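You operate a simulated robot arm through the tools that you are given. There is no shell and no other tool. Be economical: measure what you need, move in short steps, check, and stop when the job is done.

The job below is to be done with a simulated two-armed robot. You get a single attempt, and the scene is never put back.

Task
Pick up the tall filter box from the top of the grey bench with one hand, pass it to the other hand and put it on the wide shelf of the steel rack.
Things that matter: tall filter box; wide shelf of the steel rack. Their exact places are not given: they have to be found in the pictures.

The check looks at the end state, three seconds after you hand in, the way a careful person would. Anything else that was tipped, shoved, dropped, spilled or broken makes it a failure.

Robot
Two 6-joint arms with three-finger grippers on one trunk, on a base that drives. Base frame: it is fixed to the floor where the robot stands at the start and does not move with it; the origin is under the middle of the robot, x ahead of it, y to its left, z up; the surface under the hand at the start is at about z = 0.76. Units: m, degrees, N and s.
The left shoulder is at the start at [0.04, 0.147, 1.248], the right one opposite. With the tool pointing down near the work surface each hand reaches from about 0.34 to 0.56 m from the robot's upright axis, wherever it stands, measured 20 degrees to its own side. Places, roughly: wide shelf of the steel rack [3, 2.3, 0.8]. Payload 2.69 kg a hand.
The TCP of each hand is the grasp point between the finger pads, 0.029 m short of the fingertips. In the tool frame z runs along the fingers and y along their closing line. Largest opening 0.12 m; the body of the gripper starts 0.078 m behind the TCP.
Orientation is that of the tool frame in the base frame, as a unit quaternion [w, x, y, z]. With the fingers straight down and closing along the base's y, the tool's x points along the base's -x, its y along +y and its z along -z.

Tools
- The arms move only by the tool jog_arm. It takes "left_plan", "right_plan" or both (then of equal length, played together; a hand with none holds still); each is a list of rows, each a list of 7 numbers: the shift along the base's x, y, z in cm, then the turn, a rotation vector about the base's x, y, z in degrees, then the opening, from 0 (shut) to 1 (fully open). In form: [[dx, dy, dz, rx, ry, rz, grip], ...]. A call has 1 to 12 rows; each row shifts and turns the commanded pose from where the row before left it. Rows are played at 5 a second. More than 0.05 m and 8.6 degrees between two rows, or a gripper value outside its range, and nothing of the call is played. Where a pose cannot be reached the arm comes as near as it can. A force on the tool above 40 N (or 10 N above the force at the start of the call, whichever is more), or a blocked arm, ends the call early, and 0.2 s more pass. Each finger halts on what it meets, pressing with about 32 N; the grip force reading is that of the motor and also rises with nothing between the fingers. The clock runs only during rows and for 0.2 s after the last one: add rows that do not move to give the fingers time. The reply holds the time, the measured pose of the TCP, the force on the tool along the base axes, the opening and the grip force, in the units named above and with some noise, with the torque about the TCP (base axes, N m) and any sound that the robot's microphone picked up.
- Cameras (640 x 400 px; columns grow to the right, rows downward): "scene" is now at [0.0909, -0.0269, 1.4516]; the picture's right is [-0.32, -0.95, -0.00], its down [-0.75, 0.25, -0.61] and it looks along [0.58, -0.19, -0.79] (base axes); focal length 278 px, centre (320, 200). "left" rides on the left gripper at [0.063, 0, -0.104] in its tool frame; the picture's right is [-0.01, 1.00, 0.00], its down [-0.83, 0.00, -0.56] and it looks along [-0.56, 0.00, 0.83] (tool axes); focal length 275 px, centre (320, 200). "right" rides on the right gripper at [0.063, 0, -0.104] in its tool frame; the picture's right is [0.00, 1.00, 0.00], its down [-0.83, 0.00, -0.56] and it looks along [-0.56, 0.00, 0.83] (tool axes); focal length 275 px, centre (320, 200).
- camera(camera): a new picture of that camera. The clock stands still meanwhile.
- slide_trunk(by): slides the trunk up (or, below 0, down) by that many m; the arms and the scene camera ride with it, the base frame stays. It gives what a move gives, with no picture.
- steer(legs): drives the robot by 1 to 6 legs, each [ahead, turn to the left] in m and degrees, along the robot's own axes; the way and the turn of a leg run together, so that a leg with both is an arc; at most 1.5 m and 180 degrees a leg. The arms and the cameras ride along, it lands a little off, and it stops where it bumps. It gives what a move gives.
- aim_head(pan, tilt): turns the head with the scene camera to pan (to the left, within 86 degrees either way) and tilt (down, from -29 to 69), counted from straight ahead of the robot. It gives what a move gives.
- measure_at(camera, pixels): for up to 12 pixels [column, row] of the newest picture of that camera ("zoom" is the newest enlarged one), the place [x, y, z] in the base frame of the surface seen there, good to about 0.003 m. The clock stands still meanwhile.
- close_up(camera, box): a new picture of the part [left, top, right, bottom] of that camera's present view, enlarged. The clock stands still meanwhile.
- job_done(): hands the job in; it is judged then, once.

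Keep the steps short. Do not move on a guess: measure, check each grasp and each placing, and mend mistakes. In all there are 80 turns and 58 pictures (those below and enlarged ones count). Leave the grippers open and the arms clear of the work at the hand-in unless told otherwise, and finish with a single line.

The tools are called after ">>>" as name(argument=value, ...) on one line, values as JSON. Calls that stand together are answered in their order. jog_arm: Moves the arms, as the interface text tells. Its arguments: {"type":"object","properties":{"left_plan":{"type":"array","items":{"type":"array","items":{"type":"number"}}},"right_plan":{"type":"array","items":{"type":"array","items":{"type":"number"}}}},"required":[]} The other tools are called the same way: slide_trunk (by) slides the trunk up or down; steer (legs) drives the base; aim_head (pan, tilt) turns the head that bears the scene camera; camera (camera) takes a picture; measure_at (camera, pixels) gives the place of the surface under pixels of a picture; close_up (camera, box) takes an enlarged picture of a part of a camera's view; job_done () hands the job in.

At the start:

```text
time: 0.0
left_eef_pos: [0.5405, 0.0458, 1.0405]
left_tool_rot: [0.0, 0.0, 1.0, 0.0]
left_ft_force: [0.8, 0.0, -0.6]
left_moment: [-0.01, -0.03, 0.03]
left_width: 0.1199
left_grasp_force: 0.0
right_eef_pos: [0.3703, -0.3452, 1.0052]
right_tool_rot: [0.001, 0.0, 1.0, 0.002]
right_ft_force: [-0.5, 0.5, -0.5]
right_moment: [-0.02, 0.03, 0.02]
right_width: 0.1202
right_grasp_force: 0.0
trunk travel left (down, up): [-0.375, 0.122]
robot x, y, heading: [0.0035, 0.0001, 0.1]
head pan, tilt: [-18.4, 52.2]
```

scene: 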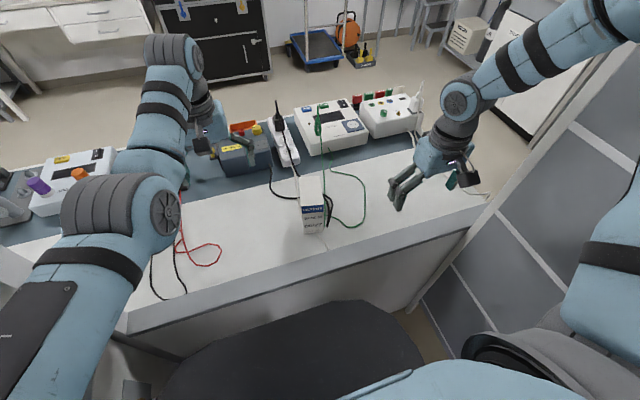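
right: 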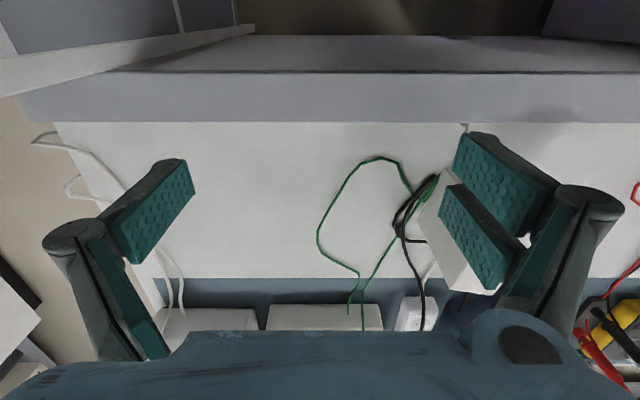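
left: 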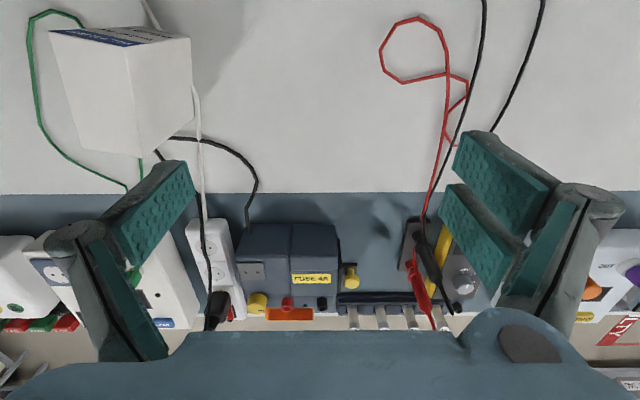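

I see the tall white box with a blue label at about (312,203) in the scene picture, with cables beside it. I'll enlarge it, then measure.

>>> close_up(camera="scene", box=[240, 130, 400, 260])

>>> measure_at(camera="scene", pixels=[[302, 176], [323, 174], [301, 206], [324, 205], [304, 232], [323, 231], [312, 215], [290, 240], [350, 225], [327, 210], [331, 222], [312, 190]])

```text
3.08 times, centred on (320, 195) of scene
```

zoom: 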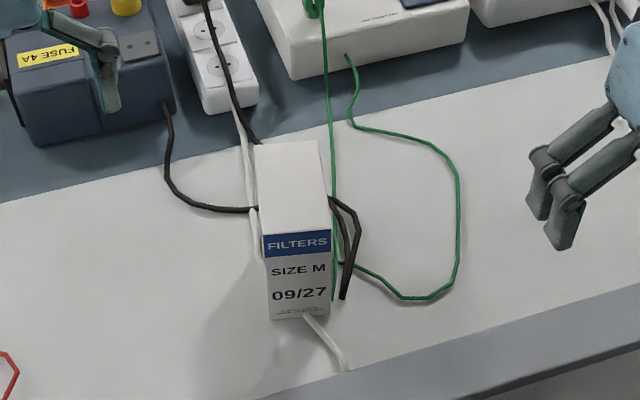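

```text
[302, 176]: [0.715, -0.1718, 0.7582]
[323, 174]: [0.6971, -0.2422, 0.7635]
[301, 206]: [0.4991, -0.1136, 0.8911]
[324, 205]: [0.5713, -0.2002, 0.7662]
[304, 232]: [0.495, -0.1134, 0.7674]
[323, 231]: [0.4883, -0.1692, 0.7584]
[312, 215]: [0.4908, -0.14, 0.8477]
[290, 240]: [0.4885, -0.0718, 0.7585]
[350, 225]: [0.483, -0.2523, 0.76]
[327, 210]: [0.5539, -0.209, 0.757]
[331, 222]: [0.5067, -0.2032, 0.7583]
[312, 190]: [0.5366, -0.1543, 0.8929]
```

>>> measure_at(camera="zoom", pixels=[[257, 147], [315, 144], [327, 225], [266, 231], [272, 316], [326, 313], [343, 290], [355, 220], [335, 203], [252, 212], [256, 250], [312, 325]])

>>> close_up(camera="left", box=[0, 0, 280, 200])

>>> close_up(camera="right", box=[300, 100, 560, 330])

```text
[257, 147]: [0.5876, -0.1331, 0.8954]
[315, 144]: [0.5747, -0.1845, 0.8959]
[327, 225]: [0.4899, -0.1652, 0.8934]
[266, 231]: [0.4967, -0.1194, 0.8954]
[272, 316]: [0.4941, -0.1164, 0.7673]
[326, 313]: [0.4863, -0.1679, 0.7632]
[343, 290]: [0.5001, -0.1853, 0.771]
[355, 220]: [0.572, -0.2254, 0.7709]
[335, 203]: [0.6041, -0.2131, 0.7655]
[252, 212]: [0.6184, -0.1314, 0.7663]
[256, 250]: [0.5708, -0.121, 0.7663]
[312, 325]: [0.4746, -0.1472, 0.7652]
```

```text
2.00 times, centred on (140, 100) of left
```

zoom: 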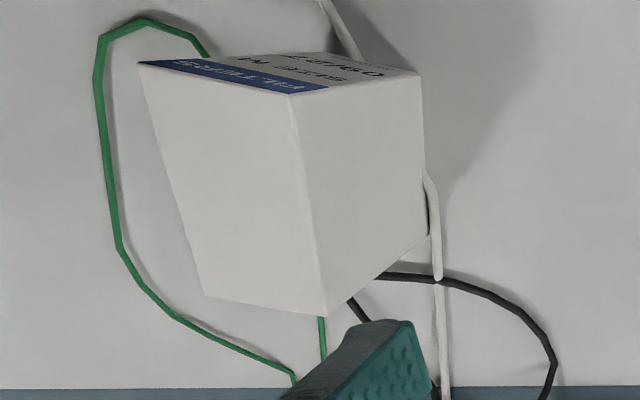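

```text
1.74 times, centred on (430, 215) of right
```

zoom: 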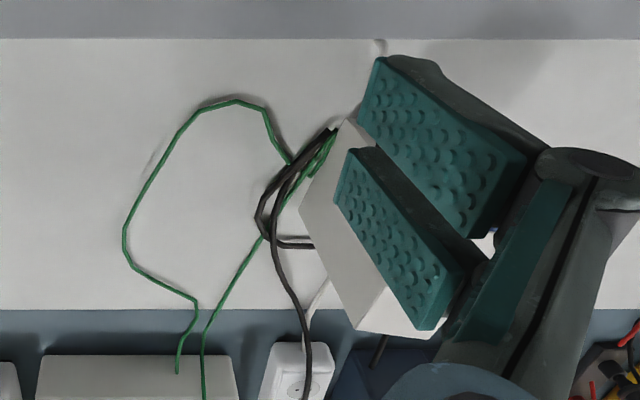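

The box measures about 0.053 wide (y), 0.09 deep and 0.135 tall, with its centre near (0.538,-0.151), turned about -10°. Before choosing the grasp I'll look at the rack and the way to it.

>>> aim_head(pan=38, tilt=12)

>>> camera(camera="scene")

>>> aim_head(pan=80, tilt=30)

>>> camera(camera="scene")

>>> aim_head(pan=-60, tilt=30)

>>> camera(camera="scene")

```text
time: 1.3
left_eef_pos: [0.5396, 0.0472, 1.0411]
left_tool_rot: [0.001, 0.0, 1.0, 0.001]
left_ft_force: [-0.1, -0.1, -0.1]
left_moment: [0.02, 0.0, 0.01]
left_width: 0.1199
left_grasp_force: 0.0
right_eef_pos: [0.3705, -0.3436, 1.0066]
right_tool_rot: [0.001, 0.0, 1.0, 0.001]
right_ft_force: [0.1, 0.6, -0.3]
right_moment: [0.01, 0.03, -0.02]
right_width: 0.1201
right_grasp_force: 0.1
trunk travel left (down, up): [-0.375, 0.122]
robot x, y, heading: [0.0019, 0.001, -0.2]
head pan, tilt: [38.0, 12.0]
```

```text
51 pictures are left
```

scene: 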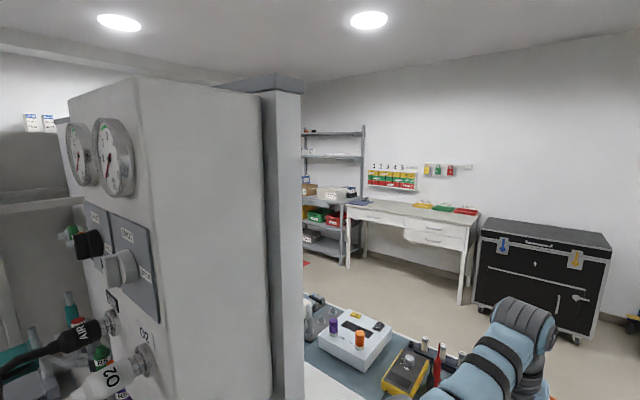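

```text
time: 2.4
left_eef_pos: [0.5392, 0.0466, 1.0416]
left_tool_rot: [0.0, 0.001, 1.0, 0.0]
left_ft_force: [0.0, -0.4, -0.1]
left_moment: [0.01, -0.02, -0.01]
left_width: 0.12
left_grasp_force: 0.1
right_eef_pos: [0.3708, -0.3436, 1.0058]
right_tool_rot: [0.001, 0.0, 1.0, 0.002]
right_ft_force: [-1.1, -0.4, -0.1]
right_moment: [-0.03, -0.03, 0.03]
right_width: 0.1201
right_grasp_force: 0.1
trunk travel left (down, up): [-0.375, 0.122]
robot x, y, heading: [0.0021, -0.0026, -0.0]
head pan, tilt: [80.0, 30.0]
```

```text
50 pictures are left
```

scene: 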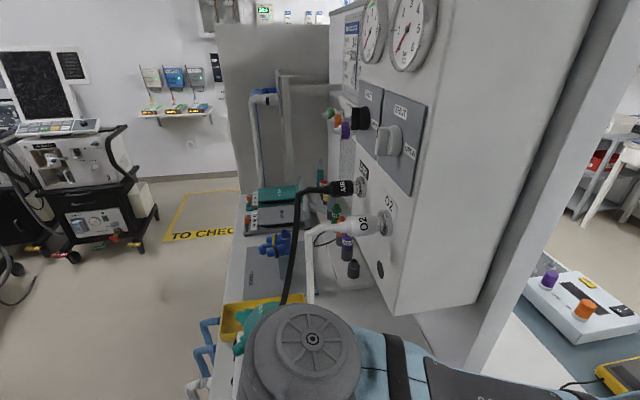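

```text
time: 4.6
left_eef_pos: [0.5404, 0.0459, 1.0408]
left_tool_rot: [-0.001, 0.0, 1.0, 0.0]
left_ft_force: [-0.9, -0.7, -0.1]
left_moment: [-0.02, 0.02, -0.02]
left_width: 0.12
left_grasp_force: 0.0
right_eef_pos: [0.371, -0.3442, 1.0049]
right_tool_rot: [0.001, 0.0, 1.0, 0.002]
right_ft_force: [-0.2, 1.0, 0.0]
right_moment: [0.01, 0.02, 0.01]
right_width: 0.1199
right_grasp_force: 0.1
trunk travel left (down, up): [-0.375, 0.122]
robot x, y, heading: [-0.0029, -0.0018, 0.1]
head pan, tilt: [-60.0, 30.0]
```

```text
49 pictures are left
```

scene: 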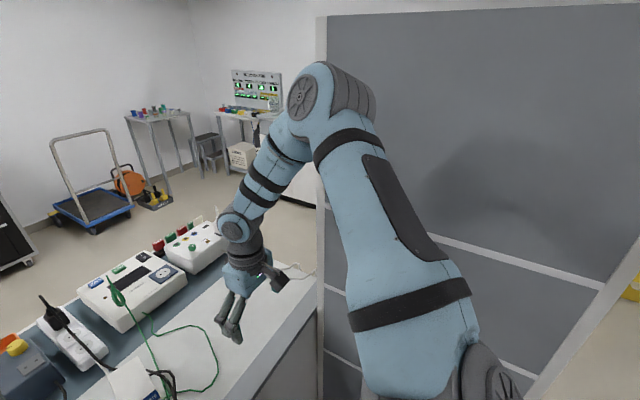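

The rack shows at about (335,190) when the head looks left. A column with another bench stands left of me, and a partition stands right. I'll look at the rack enlarged and measure it and the obstacles.

>>> measure_at(camera="scene", pixels=[[322, 250], [300, 390], [321, 60], [400, 60], [600, 280], [540, 390], [630, 30], [280, 330], [150, 265], [215, 370]])

>>> aim_head(pan=38, tilt=12)

>>> close_up(camera="scene", box=[270, 110, 430, 270])

>>> measure_at(camera="scene", pixels=[[313, 262], [345, 266], [333, 158], [330, 194], [355, 188], [322, 199], [340, 230], [360, 205], [475, 225], [280, 200], [180, 250], [350, 330]])

```text
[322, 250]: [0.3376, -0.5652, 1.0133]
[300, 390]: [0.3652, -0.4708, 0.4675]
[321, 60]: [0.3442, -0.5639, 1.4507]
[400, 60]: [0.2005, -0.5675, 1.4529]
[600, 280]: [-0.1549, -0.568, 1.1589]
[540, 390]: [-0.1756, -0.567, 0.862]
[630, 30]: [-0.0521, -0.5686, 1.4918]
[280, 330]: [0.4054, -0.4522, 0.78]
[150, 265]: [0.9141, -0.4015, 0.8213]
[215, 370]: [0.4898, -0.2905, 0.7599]
```

```text
time: 6.3
left_eef_pos: [0.5392, 0.0448, 1.0397]
left_tool_rot: [0.0, 0.001, 1.0, -0.001]
left_ft_force: [-0.5, 0.0, 0.1]
left_moment: [0.0, -0.01, -0.06]
left_width: 0.1201
left_grasp_force: 0.0
right_eef_pos: [0.3715, -0.3443, 1.0065]
right_tool_rot: [0.001, 0.0, 1.0, 0.001]
right_ft_force: [0.2, 0.5, -0.6]
right_moment: [-0.01, 0.0, -0.01]
right_width: 0.1201
right_grasp_force: 0.1
trunk travel left (down, up): [-0.375, 0.122]
robot x, y, heading: [-0.002, 0.0031, -0.1]
head pan, tilt: [38.0, 12.0]
```

```text
2.50 times, centred on (350, 190) of scene
```

zoom: 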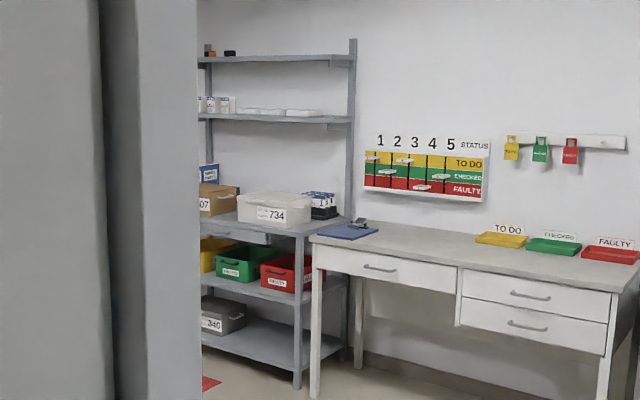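

```text
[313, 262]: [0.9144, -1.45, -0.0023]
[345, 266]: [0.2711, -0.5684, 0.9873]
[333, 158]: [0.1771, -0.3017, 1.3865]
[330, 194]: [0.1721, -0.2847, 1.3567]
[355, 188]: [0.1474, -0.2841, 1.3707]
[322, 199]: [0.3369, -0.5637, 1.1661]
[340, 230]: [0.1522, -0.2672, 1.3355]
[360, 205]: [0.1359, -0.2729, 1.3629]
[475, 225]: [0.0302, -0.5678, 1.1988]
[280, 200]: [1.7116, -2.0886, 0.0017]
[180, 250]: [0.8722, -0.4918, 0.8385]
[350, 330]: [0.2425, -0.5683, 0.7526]
```

>>> measure_at(camera="zoom", pixels=[[298, 370], [335, 218], [350, 150], [310, 228], [225, 218], [275, 207], [205, 190], [290, 60], [215, 232], [605, 330], [320, 240], [150, 200]])

>>> camera(camera="scene")

>>> measure_at(camera="scene", pixels=[[280, 150], [265, 200], [200, 300], [140, 150], [100, 300], [480, 270], [590, 320], [320, 275], [305, 370], [350, 350], [40, 200], [20, 300]])

```text
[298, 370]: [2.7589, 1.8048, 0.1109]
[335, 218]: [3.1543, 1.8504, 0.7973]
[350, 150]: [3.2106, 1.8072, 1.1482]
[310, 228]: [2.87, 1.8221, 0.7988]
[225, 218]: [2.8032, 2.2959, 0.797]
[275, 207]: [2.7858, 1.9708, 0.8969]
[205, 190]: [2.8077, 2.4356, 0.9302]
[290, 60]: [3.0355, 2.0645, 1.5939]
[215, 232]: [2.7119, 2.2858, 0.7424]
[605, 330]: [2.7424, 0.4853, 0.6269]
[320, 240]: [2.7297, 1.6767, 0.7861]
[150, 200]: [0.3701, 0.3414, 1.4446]
```

```text
47 pictures are left
```

scene: 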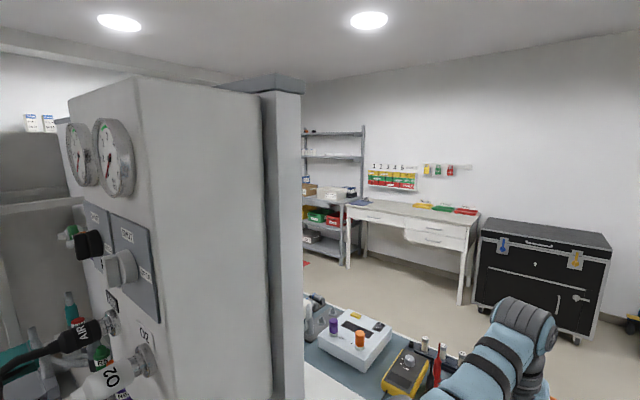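

```text
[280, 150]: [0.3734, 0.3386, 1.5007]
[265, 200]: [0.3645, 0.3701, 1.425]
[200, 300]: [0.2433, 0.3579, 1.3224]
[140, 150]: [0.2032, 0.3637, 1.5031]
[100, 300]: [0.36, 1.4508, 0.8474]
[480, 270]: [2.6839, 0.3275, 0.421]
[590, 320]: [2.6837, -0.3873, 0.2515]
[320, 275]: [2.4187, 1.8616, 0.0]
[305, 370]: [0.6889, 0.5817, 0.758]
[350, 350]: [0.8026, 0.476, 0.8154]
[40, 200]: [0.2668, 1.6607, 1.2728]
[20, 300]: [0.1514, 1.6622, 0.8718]
```

The rack's wide shelf is at z≈0.797 with its front edge at x≈2.74, and the shelves above it are set back. My plan has three parts. The right hand takes the box from above, near its top. The left hand then takes the lower half from the front, pitched about 30° below level. Last, I drive to the rack and place the box with the left hand. First I'll move the right hand above the box, turned -10°.

>>> jog_arm(right_plan=[[2.75, 3.2, 0, 0, 0, -1.7, 1], [2.75, 3.2, 0, 0, 0, -1.7, 1], [2.75, 3.2, 0, 0, 0, -1.7, 1], [2.75, 3.2, 0, 0, 0, -1.7, 1], [2.75, 3.2, 0, 0, 0, -1.7, 1], [2.65, 3.3, 0, 0, 0, -1.7, 1], [0, 0, 0, 0, 0, 0, 1]])

>>> aim_head(pan=-15, tilt=50)

>>> camera(camera="scene")

>>> camera(camera="right")

```text
time: 7.9
left_eef_pos: [0.5397, 0.0454, 1.0413]
left_tool_rot: [-0.001, 0.0, 1.0, 0.0]
left_ft_force: [0.7, -0.7, 0.6]
left_moment: [-0.03, 0.03, 0.0]
left_width: 0.12
left_grasp_force: 0.1
right_eef_pos: [0.3742, -0.346, 1.014]
right_tool_rot: [0.002, 0.089, 0.996, 0.003]
right_ft_force: [0.0, 0.1, -0.5]
right_moment: [0.0, -0.01, 0.04]
right_width: 0.12
right_grasp_force: 0.0
right hand out of reach, approached as far as the arm can: row 1, 2, 3, 4, 5, 6
trunk travel left (down, up): [-0.375, 0.122]
robot x, y, heading: [0.0014, -0.0019, 0.1]
head pan, tilt: [38.0, 12.0]
```

```text
time: 9.1
left_eef_pos: [0.5399, 0.0462, 1.0409]
left_tool_rot: [0.0, 0.0, 1.0, 0.0]
left_ft_force: [-0.1, -0.4, -0.3]
left_moment: [0.0, -0.01, 0.0]
left_width: 0.1199
left_grasp_force: 0.0
right_eef_pos: [0.376, -0.347, 1.0139]
right_tool_rot: [0.002, 0.089, 0.996, 0.003]
right_ft_force: [-0.1, 0.1, 1.0]
right_moment: [0.02, -0.02, -0.01]
right_width: 0.12
right_grasp_force: 0.0
trunk travel left (down, up): [-0.375, 0.122]
robot x, y, heading: [0.0031, 0.001, -0.1]
head pan, tilt: [-15.0, 50.0]
```

```text
46 pictures are left
```

scene: 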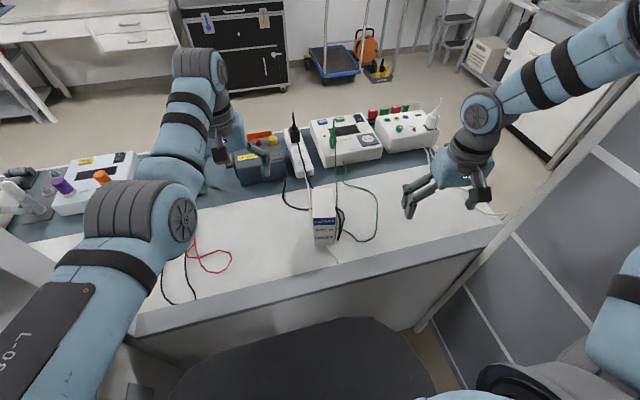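

```text
45 pictures are left
```

right: 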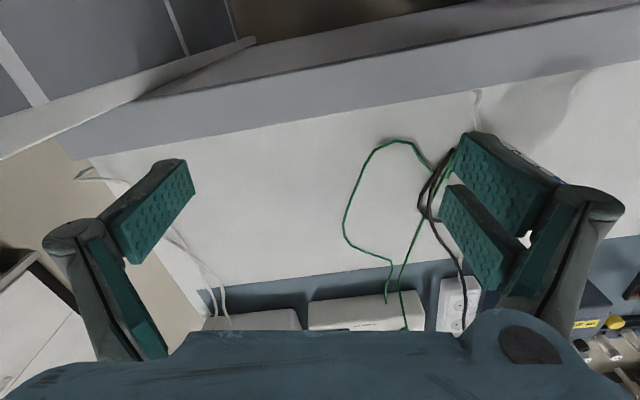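

The right hand turned but did not shift: every row was reported out of reach, even the first. I'll test smaller pure shifts to find out what limits it.

>>> jog_arm(right_plan=[[0, 3, 0, 0, 0, 0, 1], [0, 0, 0, 0, 0, 0, 1]])

>>> jog_arm(right_plan=[[0, 0, -3, 0, 0, 0, 1], [0, 0, 0, 0, 0, 0, 1]])

>>> jog_arm(right_plan=[[2, 0, 0, 0, 0, 0, 1], [0, 0, 0, 0, 0, 0, 1]])

```text
time: 9.7
left_eef_pos: [0.5399, 0.0459, 1.0395]
left_tool_rot: [0.001, 0.001, 1.0, 0.001]
left_ft_force: [1.4, 0.1, -0.1]
left_moment: [-0.03, 0.03, -0.01]
left_width: 0.1201
left_grasp_force: 0.0
right_eef_pos: [0.3613, -0.336, 1.0134]
right_tool_rot: [0.002, 0.089, 0.996, 0.003]
right_ft_force: [-0.3, -0.4, 0.3]
right_moment: [-0.02, 0.02, -0.01]
right_width: 0.1201
right_grasp_force: 0.1
right hand out of reach, approached as far as the arm can: row 1
trunk travel left (down, up): [-0.375, 0.122]
robot x, y, heading: [-0.0022, 0.002, 0.0]
head pan, tilt: [-15.0, 50.0]
```

```text
time: 10.3
left_eef_pos: [0.5402, 0.0458, 1.0413]
left_tool_rot: [0.0, 0.0, 1.0, 0.0]
left_ft_force: [-0.5, 0.3, -0.5]
left_moment: [0.0, -0.02, -0.03]
left_width: 0.12
left_grasp_force: 0.1
right_eef_pos: [0.3615, -0.3372, 0.9833]
right_tool_rot: [0.002, 0.088, 0.996, 0.003]
right_ft_force: [-0.2, -0.4, 0.0]
right_moment: [0.01, 0.02, -0.02]
right_width: 0.1203
right_grasp_force: 0.0
trunk travel left (down, up): [-0.375, 0.122]
robot x, y, heading: [-0.0003, -0.0027, 0.2]
head pan, tilt: [-15.0, 50.0]
```

```text
time: 10.9
left_eef_pos: [0.5398, 0.046, 1.0404]
left_tool_rot: [0.0, 0.0, 1.0, 0.0]
left_ft_force: [-0.4, 0.2, -0.3]
left_moment: [-0.01, -0.03, 0.01]
left_width: 0.1199
left_grasp_force: 0.2
right_eef_pos: [0.3735, -0.3474, 0.9848]
right_tool_rot: [0.002, 0.088, 0.996, 0.003]
right_ft_force: [-0.2, -0.3, -0.1]
right_moment: [0.01, 0.01, 0.03]
right_width: 0.1199
right_grasp_force: 0.0
right hand out of reach, approached as far as the arm can: row 1
trunk travel left (down, up): [-0.375, 0.122]
robot x, y, heading: [0.0011, 0.0028, -0.2]
head pan, tilt: [-15.0, 50.0]
```

Motion is only free along the line (+x,−y), and the inward direction is blocked. I'll test forward-right and then inward again.

>>> jog_arm(right_plan=[[3, -2, 0, 0, 0, 0, 1], [3, -2, 0, 0, 0, 0, 1], [0, 0, 0, 0, 0, 0, 1]])

>>> jog_arm(right_plan=[[2, 3, 0, 0, 0, 0, 1], [0, 0, 0, 0, 0, 0, 1]])

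>>> camera(camera="scene")

```text
time: 11.7
left_eef_pos: [0.5393, 0.0468, 1.0409]
left_tool_rot: [0.0, 0.0, 1.0, 0.0]
left_ft_force: [-0.1, 0.4, -0.3]
left_moment: [0.0, 0.0, 0.01]
left_width: 0.1198
left_grasp_force: 0.0
right_eef_pos: [0.4244, -0.3951, 0.9861]
right_tool_rot: [0.002, 0.089, 0.996, 0.003]
right_ft_force: [-0.2, 0.7, 0.7]
right_moment: [-0.05, -0.02, 0.03]
right_width: 0.1198
right_grasp_force: 0.1
right hand out of reach, approached as far as the arm can: row 1, 2
trunk travel left (down, up): [-0.375, 0.122]
robot x, y, heading: [0.0031, -0.0025, 0.0]
head pan, tilt: [-15.0, 50.0]
```

```text
time: 12.3
left_eef_pos: [0.5406, 0.0466, 1.0408]
left_tool_rot: [0.0, 0.0, 1.0, 0.0]
left_ft_force: [-0.3, 0.6, -0.7]
left_moment: [0.01, -0.03, -0.01]
left_width: 0.12
left_grasp_force: 0.0
right_eef_pos: [0.4203, -0.3914, 0.9875]
right_tool_rot: [0.002, 0.089, 0.996, 0.003]
right_ft_force: [-0.1, -0.3, -0.3]
right_moment: [0.01, 0.0, -0.03]
right_width: 0.1197
right_grasp_force: 0.1
right hand out of reach, approached as far as the arm can: row 1
trunk travel left (down, up): [-0.375, 0.122]
robot x, y, heading: [-0.0018, 0.0003, -0.0]
head pan, tilt: [-15.0, 50.0]
```

```text
44 pictures are left
```

scene: 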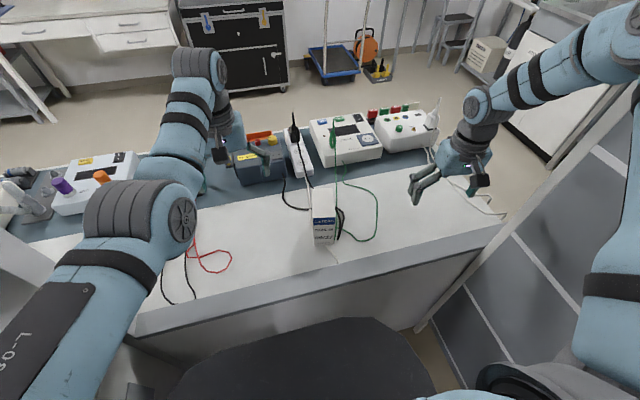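

The hand stays on one straight line (direction 0.74,−0.67), as if one shoulder joint were at its limit or stuck. I'll test the opposite direction.

>>> jog_arm(right_plan=[[-2, -2.5, 0, 0, 0, 0, 1], [0, 0, 0, 0, 0, 0, 1]])

>>> jog_arm(left_plan=[[0, 3, 0, 0, 0, 0, 1], [0, 0, 0, 0, 0, 0, 1]])

```text
time: 12.9
left_eef_pos: [0.54, 0.0448, 1.0414]
left_tool_rot: [-0.001, 0.0, 1.0, 0.001]
left_ft_force: [0.2, 0.7, 0.0]
left_moment: [-0.03, -0.01, -0.03]
left_width: 0.1203
left_grasp_force: 0.1
right_eef_pos: [0.4001, -0.4169, 0.9888]
right_tool_rot: [0.001, 0.089, 0.996, 0.002]
right_ft_force: [-0.9, -0.1, 0.1]
right_moment: [-0.01, -0.01, 0.0]
right_width: 0.1202
right_grasp_force: 0.0
trunk travel left (down, up): [-0.375, 0.122]
robot x, y, heading: [0.0043, 0.0011, -0.5]
head pan, tilt: [-15.0, 50.0]
```

```text
time: 13.5
left_eef_pos: [0.5401, 0.0767, 1.0398]
left_tool_rot: [0.0, 0.0, 1.0, 0.0]
left_ft_force: [0.7, 0.0, 0.0]
left_moment: [0.01, 0.01, 0.01]
left_width: 0.1198
left_grasp_force: 0.1
right_eef_pos: [0.4004, -0.4162, 0.9888]
right_tool_rot: [0.001, 0.089, 0.996, 0.001]
right_ft_force: [0.6, 0.6, -1.1]
right_moment: [0.02, 0.0, 0.03]
right_width: 0.1199
right_grasp_force: 0.0
trunk travel left (down, up): [-0.375, 0.122]
robot x, y, heading: [0.0009, 0.0008, 0.1]
head pan, tilt: [-15.0, 50.0]
```

The right hand moves outward freely but not inward past a line at about -42°, so it can't reach the box from above. The left arm moves freely, so I'm swapping the roles. The left hand will take the box low from the front, pitched about 35° below level. The right hand will take it from above on its own side and place it. First I'll pitch the left hand up in free air.

>>> jog_arm(left_plan=[[-1, -1, 0, 0, -7.86, 0, 1], [-1, -1, 0, 0, -7.86, 0, 1], [-1, -1, 0, 0, -7.86, 0, 1], [-1, -1, 0, 0, -7.86, 0, 1], [-1, -1, 0, 0, -7.86, 0, 1], [-1, -1, 0, 0, -7.86, 0, 1], [-1, -1, 0, 0, -7.86, 0, 1], [0, 0, 0, 0, 0, 0, 1]])

>>> camera(camera="scene")

```text
time: 15.2
left_eef_pos: [0.5663, 0.1771, 1.0561]
left_tool_rot: [0.483, 0.002, 0.873, 0.072]
left_ft_force: [-0.6, 0.3, -0.2]
left_moment: [-0.01, 0.02, 0.0]
left_width: 0.1198
left_grasp_force: 0.1
left hand out of reach, approached as far as the arm can: row 1, 2, 3, 4, 5, 6, 7
right_eef_pos: [0.4011, -0.4158, 0.9897]
right_tool_rot: [0.001, 0.089, 0.996, 0.002]
right_ft_force: [0.1, 1.5, -0.4]
right_moment: [0.0, 0.0, -0.02]
right_width: 0.1198
right_grasp_force: 0.1
trunk travel left (down, up): [-0.375, 0.122]
robot x, y, heading: [0.0024, 0.0039, 0.0]
head pan, tilt: [-15.0, 50.0]
stopped in row 8 (left hand): the arm was blocked; the commanded pose is now the measured one
```

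```text
43 pictures are left
```

scene: 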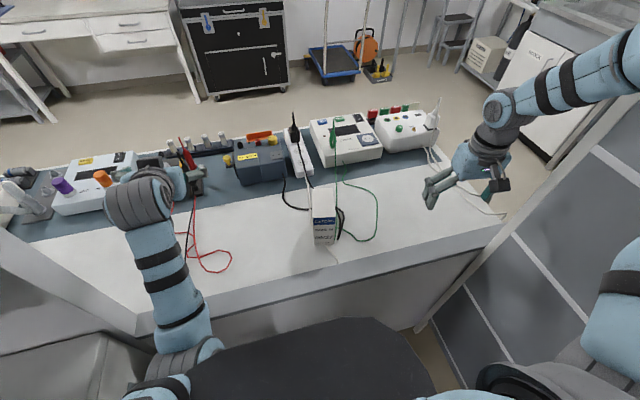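

The left arm swung outward and reports it is blocked. I'll look at where it stands.

>>> aim_head(pan=45, tilt=45)

>>> camera(camera="scene")

>>> camera(camera="left")

```text
time: 16.5
left_eef_pos: [0.5656, 0.1772, 1.0556]
left_tool_rot: [0.484, 0.002, 0.872, 0.072]
left_ft_force: [-0.6, 0.7, -0.1]
left_moment: [0.02, 0.02, -0.02]
left_width: 0.1199
left_grasp_force: 0.0
right_eef_pos: [0.4015, -0.4157, 0.9896]
right_tool_rot: [0.002, 0.089, 0.996, 0.003]
right_ft_force: [0.1, 0.4, -0.1]
right_moment: [-0.02, -0.01, -0.02]
right_width: 0.1202
right_grasp_force: 0.0
trunk travel left (down, up): [-0.375, 0.122]
robot x, y, heading: [-0.0012, -0.0007, -0.1]
head pan, tilt: [45.0, 45.0]
```

```text
42 pictures are left
```

scene: 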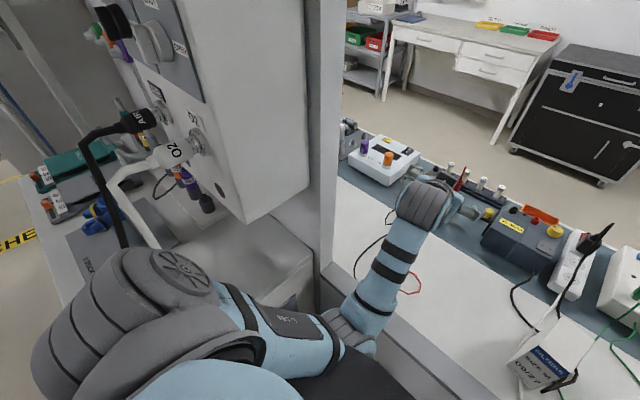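

```text
41 pictures are left
```

left: 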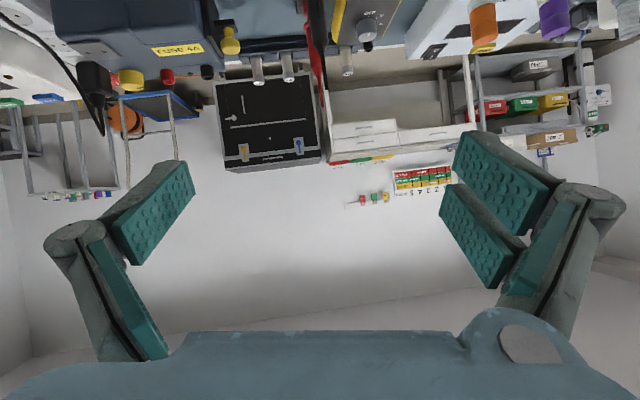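

The left arm went low beside the column, and nothing was knocked over. I'll turn the left hand back to straight down with small rows. At the same time I'll test whether the right hand can go inward when it is lower.

>>> jog_arm(left_plan=[[0, -0.5, 0, 0, 8, 0, 1], [0, -1, 0, 0, 8, 0, 1], [0, -1, 0, 0, 8, 0, 1], [0, -1.5, 0, 0, 8, 0, 1], [0, -2, 0, 0, 8, 0, 1], [0, -2, 0, 0, 8, -4, 1], [-1, -2, 0, 0, 8, -4, 1], [0, 0, 0, 0, 0, 0, 1]])

>>> jog_arm(right_plan=[[0, 0, -3, 0, 0, 0, 1], [0, 0, -4, 0, 0, 0, 1], [0, 3, 0, 0, 0, 0, 1], [2, 3, 0, 0, 0, 0, 1], [2, 3, 0, 0, 0, 0, 1], [0, 0, 0, 0, 0, 0, 1]])

>>> aim_head(pan=0, tilt=45)

>>> camera(camera="scene")

```text
refused: row 6 steps farther than a row can; nothing moved
```

```text
time: 17.9
left_eef_pos: [0.5669, 0.1774, 1.0553]
left_tool_rot: [0.484, 0.001, 0.872, 0.072]
left_ft_force: [0.1, -0.5, -0.8]
left_moment: [-0.01, 0.0, 0.01]
left_width: 0.12
left_grasp_force: 0.1
right_eef_pos: [0.3975, -0.3779, 0.926]
right_tool_rot: [0.002, 0.089, 0.996, 0.002]
right_ft_force: [-0.3, -0.1, -0.3]
right_moment: [0.0, 0.0, -0.03]
right_width: 0.1199
right_grasp_force: 0.1
right hand out of reach, approached as far as the arm can: row 4, 5
trunk travel left (down, up): [-0.375, 0.122]
robot x, y, heading: [0.0016, -0.0021, -0.2]
head pan, tilt: [45.0, 45.0]
```

```text
time: 19.0
left_eef_pos: [0.5653, 0.1775, 1.056]
left_tool_rot: [0.484, 0.001, 0.872, 0.073]
left_ft_force: [-0.8, 0.1, -0.5]
left_moment: [0.02, -0.02, 0.01]
left_width: 0.12
left_grasp_force: 0.0
right_eef_pos: [0.3962, -0.3777, 0.9259]
right_tool_rot: [0.002, 0.089, 0.996, 0.003]
right_ft_force: [0.4, -0.2, -0.5]
right_moment: [0.04, -0.02, 0.0]
right_width: 0.1201
right_grasp_force: 0.1
trunk travel left (down, up): [-0.375, 0.122]
robot x, y, heading: [0.002, 0.0011, 0.4]
head pan, tilt: [0.0, 45.0]
```

```text
40 pictures are left
```

scene: 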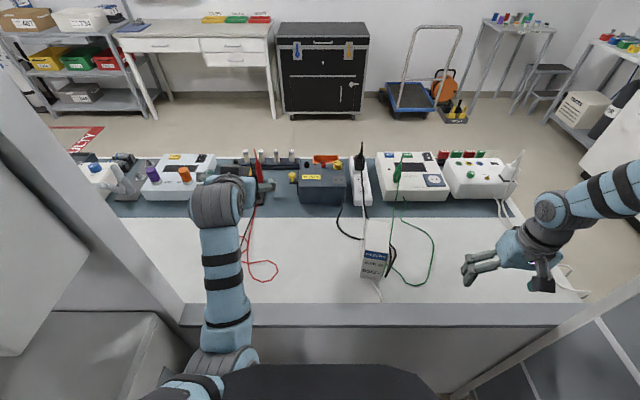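

That's the same line at the lower height, so it is a shoulder limit. My left call was refused because one row turned too far. I'll redo it with smaller turns.

>>> jog_arm(left_plan=[[0, -0.5, 0, 0, 8, 0, 1], [0, -1, 0, 0, 8, 0, 1], [0, -1, 0, 0, 8, 0, 1], [0, -1.5, 0, 0, 8, 0, 1], [0, -2, 0, 0, 8, 0, 1], [0, -2, 0, 0, 7.5, 0, 1], [-1, -2, 0, 0, 7.5, 0, 1], [0, 0, 0, 0, 0, 0, 1]])

>>> jog_arm(left_plan=[[-0.5, -3, 0, 0, 0, 0, 1], [-0.5, -3, 0, 0, 0, 0, 1], [0, 0, 0, 0, 0, 0, 1]])

```text
time: 20.8
left_eef_pos: [0.5557, 0.0763, 1.0556]
left_tool_rot: [0.025, 0.033, 0.997, 0.062]
left_ft_force: [-0.2, 0.2, 0.6]
left_moment: [-0.01, 0.0, -0.04]
left_width: 0.12
left_grasp_force: 0.1
right_eef_pos: [0.3969, -0.3784, 0.9262]
right_tool_rot: [0.003, 0.089, 0.996, 0.002]
right_ft_force: [-0.3, 0.4, -0.1]
right_moment: [0.05, 0.04, -0.04]
right_width: 0.1199
right_grasp_force: 0.0
trunk travel left (down, up): [-0.375, 0.122]
robot x, y, heading: [-0.0005, 0.0018, 0.2]
head pan, tilt: [0.0, 45.0]
```

```text
time: 21.6
left_eef_pos: [0.5408, 0.0263, 1.0561]
left_tool_rot: [0.026, 0.033, 0.997, 0.061]
left_ft_force: [0.3, -0.6, -0.6]
left_moment: [-0.05, 0.04, -0.02]
left_width: 0.12
left_grasp_force: 0.0
left hand out of reach, approached as far as the arm can: row 2
right_eef_pos: [0.3968, -0.3785, 0.9269]
right_tool_rot: [0.002, 0.088, 0.996, 0.001]
right_ft_force: [0.0, -0.8, -0.1]
right_moment: [-0.05, -0.02, 0.0]
right_width: 0.1201
right_grasp_force: 0.0
trunk travel left (down, up): [-0.375, 0.122]
robot x, y, heading: [-0.0012, 0.0, -0.1]
head pan, tilt: [0.0, 45.0]
```

The left hand also has an inward limit, near y≈0.03. I'll trace that limit line by pulling back while pressing inward.

>>> jog_arm(left_plan=[[-4, -2, 0, 0, 0, 0, 1], [-4, -2, 0, 0, 0, 0, 1], [0, 0, 0, 0, 0, 0, 1]])

>>> jog_arm(left_plan=[[-4, -2, 0, 0, 0, 0, 1], [-4, -2, 0, 0, 0, 0, 1], [0, 0, 0, 0, 0, 0, 1]])

>>> jog_arm(right_plan=[[-4, 3, 0, 0, 0, 0, 1], [-4, 3, 0, 0, 0, 0, 1], [0, 0, 0, 0, 0, 0, 1]])

>>> jog_arm(right_plan=[[-2, 3, 0, 0, 0, 0, 1], [0, 3, 0, 0, 0, 0, 1], [0, 0, 0, 0, 0, 0, 1]])

>>> camera(camera="scene")

```text
time: 22.4
left_eef_pos: [0.5403, 0.0253, 1.0569]
left_tool_rot: [0.025, 0.034, 0.997, 0.061]
left_ft_force: [0.0, 0.4, -0.1]
left_moment: [-0.01, 0.0, -0.03]
left_width: 0.12
left_grasp_force: 0.1
left hand out of reach, approached as far as the arm can: row 1, 2
right_eef_pos: [0.3968, -0.3778, 0.9264]
right_tool_rot: [0.001, 0.088, 0.996, 0.002]
right_ft_force: [0.5, -0.5, -0.1]
right_moment: [0.01, -0.01, 0.03]
right_width: 0.1199
right_grasp_force: 0.0
trunk travel left (down, up): [-0.375, 0.122]
robot x, y, heading: [-0.0012, 0.0005, 0.1]
head pan, tilt: [0.0, 45.0]
```

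```text
time: 23.2
left_eef_pos: [0.5396, 0.0253, 1.0576]
left_tool_rot: [0.025, 0.034, 0.997, 0.061]
left_ft_force: [0.0, -0.6, 0.3]
left_moment: [0.03, 0.03, 0.02]
left_width: 0.1199
left_grasp_force: 0.2
left hand out of reach, approached as far as the arm can: row 1, 2
right_eef_pos: [0.3958, -0.3799, 0.9271]
right_tool_rot: [0.001, 0.09, 0.996, 0.003]
right_ft_force: [0.3, 0.4, -0.3]
right_moment: [0.0, 0.01, 0.05]
right_width: 0.1203
right_grasp_force: 0.1
trunk travel left (down, up): [-0.375, 0.122]
robot x, y, heading: [0.0028, -0.0007, -0.2]
head pan, tilt: [0.0, 45.0]
```

```text
time: 24.0
left_eef_pos: [0.5405, 0.0264, 1.0572]
left_tool_rot: [0.025, 0.034, 0.997, 0.061]
left_ft_force: [0.5, 0.6, 0.5]
left_moment: [0.03, -0.01, 0.01]
left_width: 0.12
left_grasp_force: 0.2
right_eef_pos: [0.3139, -0.3182, 0.9281]
right_tool_rot: [0.002, 0.088, 0.996, 0.003]
right_ft_force: [0.2, 0.6, 0.1]
right_moment: [0.0, 0.03, 0.0]
right_width: 0.1201
right_grasp_force: 0.0
trunk travel left (down, up): [-0.375, 0.122]
robot x, y, heading: [0.0008, 0.0015, -0.0]
head pan, tilt: [0.0, 45.0]
```

```text
time: 24.8
left_eef_pos: [0.5405, 0.0257, 1.0584]
left_tool_rot: [0.024, 0.034, 0.997, 0.061]
left_ft_force: [-1.1, 0.6, 0.4]
left_moment: [-0.01, 0.0, -0.01]
left_width: 0.1201
left_grasp_force: 0.0
right_eef_pos: [0.2783, -0.2951, 0.9351]
right_tool_rot: [0.0, 0.089, 0.996, 0.003]
right_ft_force: [0.0, -0.9, -0.8]
right_moment: [0.02, -0.01, 0.01]
right_width: 0.1202
right_grasp_force: 0.0
right hand out of reach, approached as far as the arm can: row 1, 2
trunk travel left (down, up): [-0.375, 0.122]
robot x, y, heading: [0.0001, 0.0003, 0.1]
head pan, tilt: [0.0, 45.0]
```

```text
39 pictures are left
```

scene: 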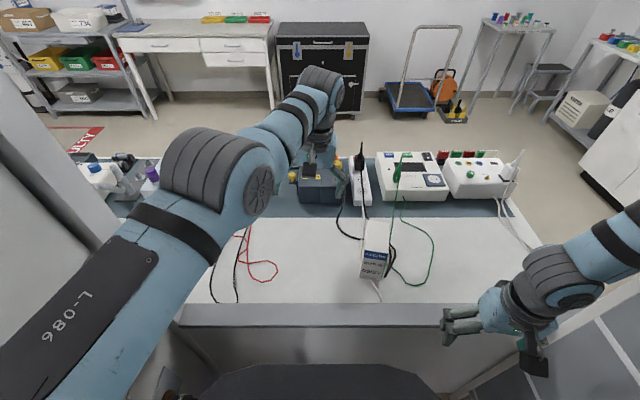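

The left arm is folded with its elbow up, so height may matter for it. I'll lower it to z≈0.93 over the clear white bench and test inward and backward again.

>>> jog_arm(left_plan=[[0, 0, -4, 0, 0, 0, 1], [0, 0, -4, 0, 0, 0, 1], [0, 0, -4, 0, 0, 0, 1], [0, 0, 0, 0, 0, 0, 1]])

>>> jog_arm(left_plan=[[0, -4, 0, 0, 0, 0, 1], [0, -4, 0, 0, 0, 0, 1], [0, 0, 0, 0, 0, 0, 1]])

>>> jog_arm(left_plan=[[-4, 0, 0, 0, 0, 0, 1], [-4, 0, 0, 0, 0, 0, 1], [0, 0, 0, 0, 0, 0, 1]])

```text
time: 25.8
left_eef_pos: [0.5334, 0.0308, 0.9389]
left_tool_rot: [0.026, 0.034, 0.997, 0.062]
left_ft_force: [-0.6, -0.8, 0.1]
left_moment: [0.02, 0.01, 0.03]
left_width: 0.12
left_grasp_force: 0.0
left hand out of reach, approached as far as the arm can: row 3
right_eef_pos: [0.2789, -0.2934, 0.9356]
right_tool_rot: [0.002, 0.088, 0.996, 0.003]
right_ft_force: [1.0, 0.0, 0.0]
right_moment: [0.02, 0.02, 0.01]
right_width: 0.1199
right_grasp_force: 0.0
trunk travel left (down, up): [-0.375, 0.122]
robot x, y, heading: [-0.0022, 0.0018, 0.1]
head pan, tilt: [0.0, 45.0]
```

```text
time: 26.6
left_eef_pos: [0.5326, 0.0261, 0.9388]
left_tool_rot: [0.026, 0.034, 0.997, 0.059]
left_ft_force: [-0.2, 0.0, 0.2]
left_moment: [0.02, -0.06, -0.03]
left_width: 0.1199
left_grasp_force: 0.0
left hand out of reach, approached as far as the arm can: row 1, 2
right_eef_pos: [0.2778, -0.2948, 0.934]
right_tool_rot: [0.002, 0.088, 0.996, 0.002]
right_ft_force: [-0.3, -0.2, 0.5]
right_moment: [-0.03, -0.02, 0.0]
right_width: 0.1199
right_grasp_force: 0.0
trunk travel left (down, up): [-0.375, 0.122]
robot x, y, heading: [0.0013, -0.0006, -0.2]
head pan, tilt: [0.0, 45.0]
```

```text
time: 27.4
left_eef_pos: [0.5308, 0.0256, 0.929]
left_tool_rot: [0.025, 0.034, 0.997, 0.061]
left_ft_force: [0.6, 0.6, 0.0]
left_moment: [-0.01, -0.01, -0.03]
left_width: 0.1198
left_grasp_force: 0.0
left hand out of reach, approached as far as the arm can: row 1, 2
right_eef_pos: [0.2772, -0.2931, 0.9348]
right_tool_rot: [0.002, 0.088, 0.996, 0.002]
right_ft_force: [-0.7, -0.3, 0.1]
right_moment: [-0.01, 0.01, 0.0]
right_width: 0.12
right_grasp_force: 0.1
trunk travel left (down, up): [-0.375, 0.122]
robot x, y, heading: [0.0001, 0.0008, -0.1]
head pan, tilt: [0.0, 45.0]
```

>>> jog_arm(left_plan=[[-4, 2, 0, 0, 0, 0, 1], [-4, 2, 0, 0, 0, 0, 1], [0, 0, 0, 0, 0, 0, 1]])

>>> jog_arm(left_plan=[[0, -3, 0, 0, 0, 0, 1], [0, -3, 0, 0, 0, 0, 1], [0, 0, 0, 0, 0, 0, 1]])

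>>> jog_arm(left_plan=[[-2, 3, 0, 0, 0, 0, 1], [-3, 3, 0, 0, 0, 0, 1], [0, 0, 0, 0, 0, 0, 1]])

>>> camera(camera="scene")

```text
time: 28.2
left_eef_pos: [0.5302, 0.0293, 0.92]
left_tool_rot: [0.025, 0.033, 0.997, 0.062]
left_ft_force: [0.5, -0.7, 0.1]
left_moment: [-0.01, -0.01, -0.01]
left_width: 0.1203
left_grasp_force: 0.0
left hand out of reach, approached as far as the arm can: row 1, 2
right_eef_pos: [0.2778, -0.2947, 0.9359]
right_tool_rot: [0.002, 0.089, 0.996, 0.002]
right_ft_force: [0.3, -0.7, 0.3]
right_moment: [-0.01, 0.0, 0.02]
right_width: 0.1199
right_grasp_force: 0.0
trunk travel left (down, up): [-0.375, 0.122]
robot x, y, heading: [0.0008, 0.0012, 0.0]
head pan, tilt: [0.0, 45.0]
```

```text
time: 29.0
left_eef_pos: [0.5294, 0.0249, 0.9225]
left_tool_rot: [0.026, 0.034, 0.997, 0.061]
left_ft_force: [-0.8, 0.7, 0.2]
left_moment: [0.02, 0.0, -0.03]
left_width: 0.12
left_grasp_force: 0.1
left hand out of reach, approached as far as the arm can: row 1, 2
right_eef_pos: [0.2784, -0.2948, 0.9346]
right_tool_rot: [0.002, 0.089, 0.996, 0.003]
right_ft_force: [0.1, -0.8, 0.1]
right_moment: [0.0, 0.06, 0.01]
right_width: 0.12
right_grasp_force: 0.0
trunk travel left (down, up): [-0.375, 0.122]
robot x, y, heading: [-0.0019, -0.0008, 0.0]
head pan, tilt: [0.0, 45.0]
```

```text
time: 29.8
left_eef_pos: [0.5401, 0.0625, 0.9076]
left_tool_rot: [0.025, 0.033, 0.997, 0.063]
left_ft_force: [-0.6, 1.0, -0.3]
left_moment: [0.0, -0.02, 0.02]
left_width: 0.1201
left_grasp_force: 0.1
left hand out of reach, approached as far as the arm can: row 1, 2
right_eef_pos: [0.2773, -0.2939, 0.9348]
right_tool_rot: [0.001, 0.089, 0.996, 0.003]
right_ft_force: [-0.1, -0.4, -0.9]
right_moment: [-0.02, 0.02, -0.03]
right_width: 0.1201
right_grasp_force: 0.1
trunk travel left (down, up): [-0.375, 0.122]
robot x, y, heading: [-0.0017, -0.0043, -0.0]
head pan, tilt: [0.0, 45.0]
```

```text
38 pictures are left
```

scene: 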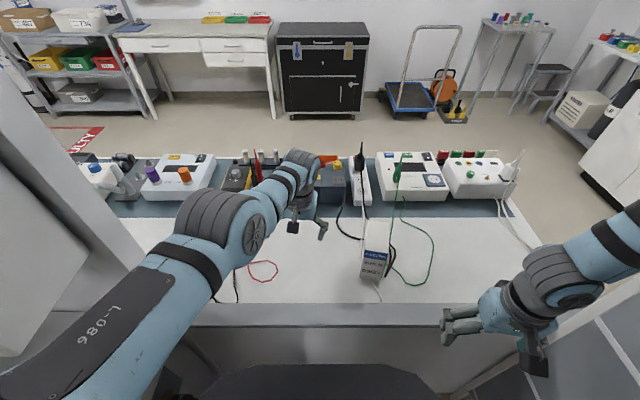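

The left hand seems to have a minimum reach that depends on height. The note says it reaches 0.34–0.56 m near the work surface. I'll lower it to z≈0.84 and test pulling back.

>>> jog_arm(left_plan=[[0, 0, -3.5, 0, 0, 0, 1], [0, 0, -3.5, 0, 0, 0, 1], [-3, 0, 0, 0, 0, 0, 1], [-3, 0, 0, 0, 0, 0, 1], [0, 0, 0, 0, 0, 0, 1]])

>>> jog_arm(left_plan=[[-2, 3, 0, 0, 0, 0, 1], [-2, 3, 0, 0, 0, 0, 1], [0, 3, 0, 0, 0, 0, 1], [0, 0, 0, 0, 0, 0, 1]])

>>> jog_arm(left_plan=[[-4, 0, 0, 0, 0, 0, 1], [-4, 0, 0, 0, 0, 0, 1], [0, 0, 0, 0, 0, 0, 1]])

```text
time: 31.2
left_eef_pos: [0.4817, 0.1234, 0.8456]
left_tool_rot: [0.034, 0.007, 0.994, 0.099]
left_ft_force: [-0.3, -0.3, -0.4]
left_moment: [0.01, -0.01, 0.0]
left_width: 0.12
left_grasp_force: 0.0
left hand out of reach, approached as far as the arm can: row 1, 2
right_eef_pos: [0.2793, -0.2946, 0.9349]
right_tool_rot: [0.001, 0.089, 0.996, 0.003]
right_ft_force: [0.3, 0.3, -0.6]
right_moment: [0.0, -0.02, 0.02]
right_width: 0.1201
right_grasp_force: 0.1
trunk travel left (down, up): [-0.375, 0.122]
robot x, y, heading: [-0.0013, 0.0004, 0.1]
head pan, tilt: [0.0, 45.0]
stopped in row 5 (left hand): the arm was blocked; the commanded pose is now the measured one
```

```text
time: 32.2
left_eef_pos: [0.4399, 0.2073, 0.848]
left_tool_rot: [0.033, 0.011, 0.995, 0.094]
left_ft_force: [-0.3, -0.5, 0.2]
left_moment: [0.04, 0.0, -0.02]
left_width: 0.1202
left_grasp_force: 0.2
right_eef_pos: [0.2788, -0.2931, 0.9351]
right_tool_rot: [0.001, 0.089, 0.996, 0.003]
right_ft_force: [-0.3, -0.2, 1.3]
right_moment: [-0.01, 0.01, -0.03]
right_width: 0.1201
right_grasp_force: 0.1
trunk travel left (down, up): [-0.375, 0.122]
robot x, y, heading: [0.0024, 0.0005, -0.0]
head pan, tilt: [0.0, 45.0]
```

```text
time: 33.0
left_eef_pos: [0.3585, 0.2076, 0.847]
left_tool_rot: [0.034, 0.01, 0.995, 0.095]
left_ft_force: [-0.3, 0.4, 0.3]
left_moment: [-0.06, 0.03, 0.04]
left_width: 0.1199
left_grasp_force: 0.2
right_eef_pos: [0.2792, -0.294, 0.9343]
right_tool_rot: [0.002, 0.089, 0.996, 0.003]
right_ft_force: [1.2, -1.2, 0.1]
right_moment: [-0.02, 0.0, 0.04]
right_width: 0.12
right_grasp_force: 0.0
trunk travel left (down, up): [-0.375, 0.122]
robot x, y, heading: [0.0022, 0.0034, -0.0]
head pan, tilt: [0.0, 45.0]
```

The left arm changed posture and now moves freely. I'll check what it looks like, and whether anything was touched.

>>> camera(camera="scene")

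>>> jog_arm(left_plan=[[3, -3, 2, 0, 0, 0, 1], [3, -3, 2, 0, 0, 0, 1], [2, -3, 2, 0, 0, 0, 1], [0, -3, 2, 0, 0, 0, 1], [0, -3, 0, 0, 0, 0, 1], [0, 0, 0, 0, 0, 0, 1]])

>>> camera(camera="scene")

```text
37 pictures are left
```

scene: 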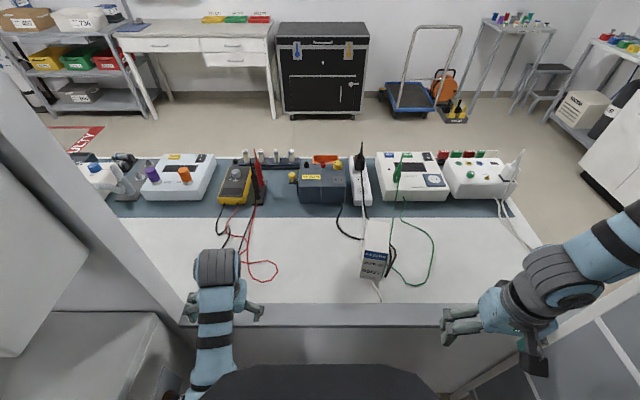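

```text
time: 34.6
left_eef_pos: [0.4805, 0.1413, 0.9097]
left_tool_rot: [0.033, -0.014, 0.992, 0.125]
left_ft_force: [-0.7, -0.1, 0.1]
left_moment: [0.0, 0.02, 0.0]
left_width: 0.1199
left_grasp_force: 0.2
left hand out of reach, approached as far as the arm can: row 4, 5
right_eef_pos: [0.2783, -0.2929, 0.9361]
right_tool_rot: [0.002, 0.089, 0.996, 0.002]
right_ft_force: [-0.4, -0.2, 0.6]
right_moment: [0.0, -0.02, -0.03]
right_width: 0.1199
right_grasp_force: 0.1
trunk travel left (down, up): [-0.375, 0.122]
robot x, y, heading: [0.0, 0.0024, -0.1]
head pan, tilt: [0.0, 45.0]
stopped in row 6 (left hand): the arm was blocked; the commanded pose is now the measured one
```

```text
36 pictures are left
```

scene: 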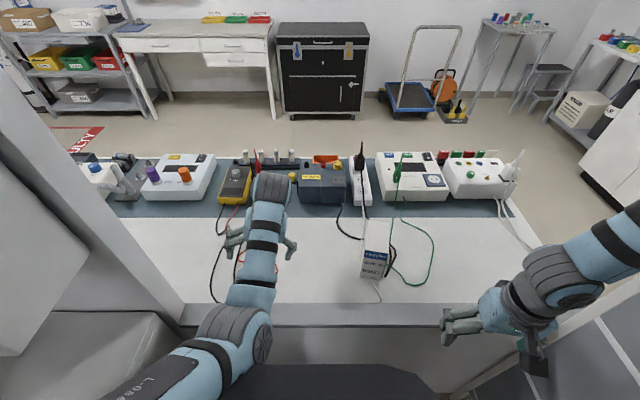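

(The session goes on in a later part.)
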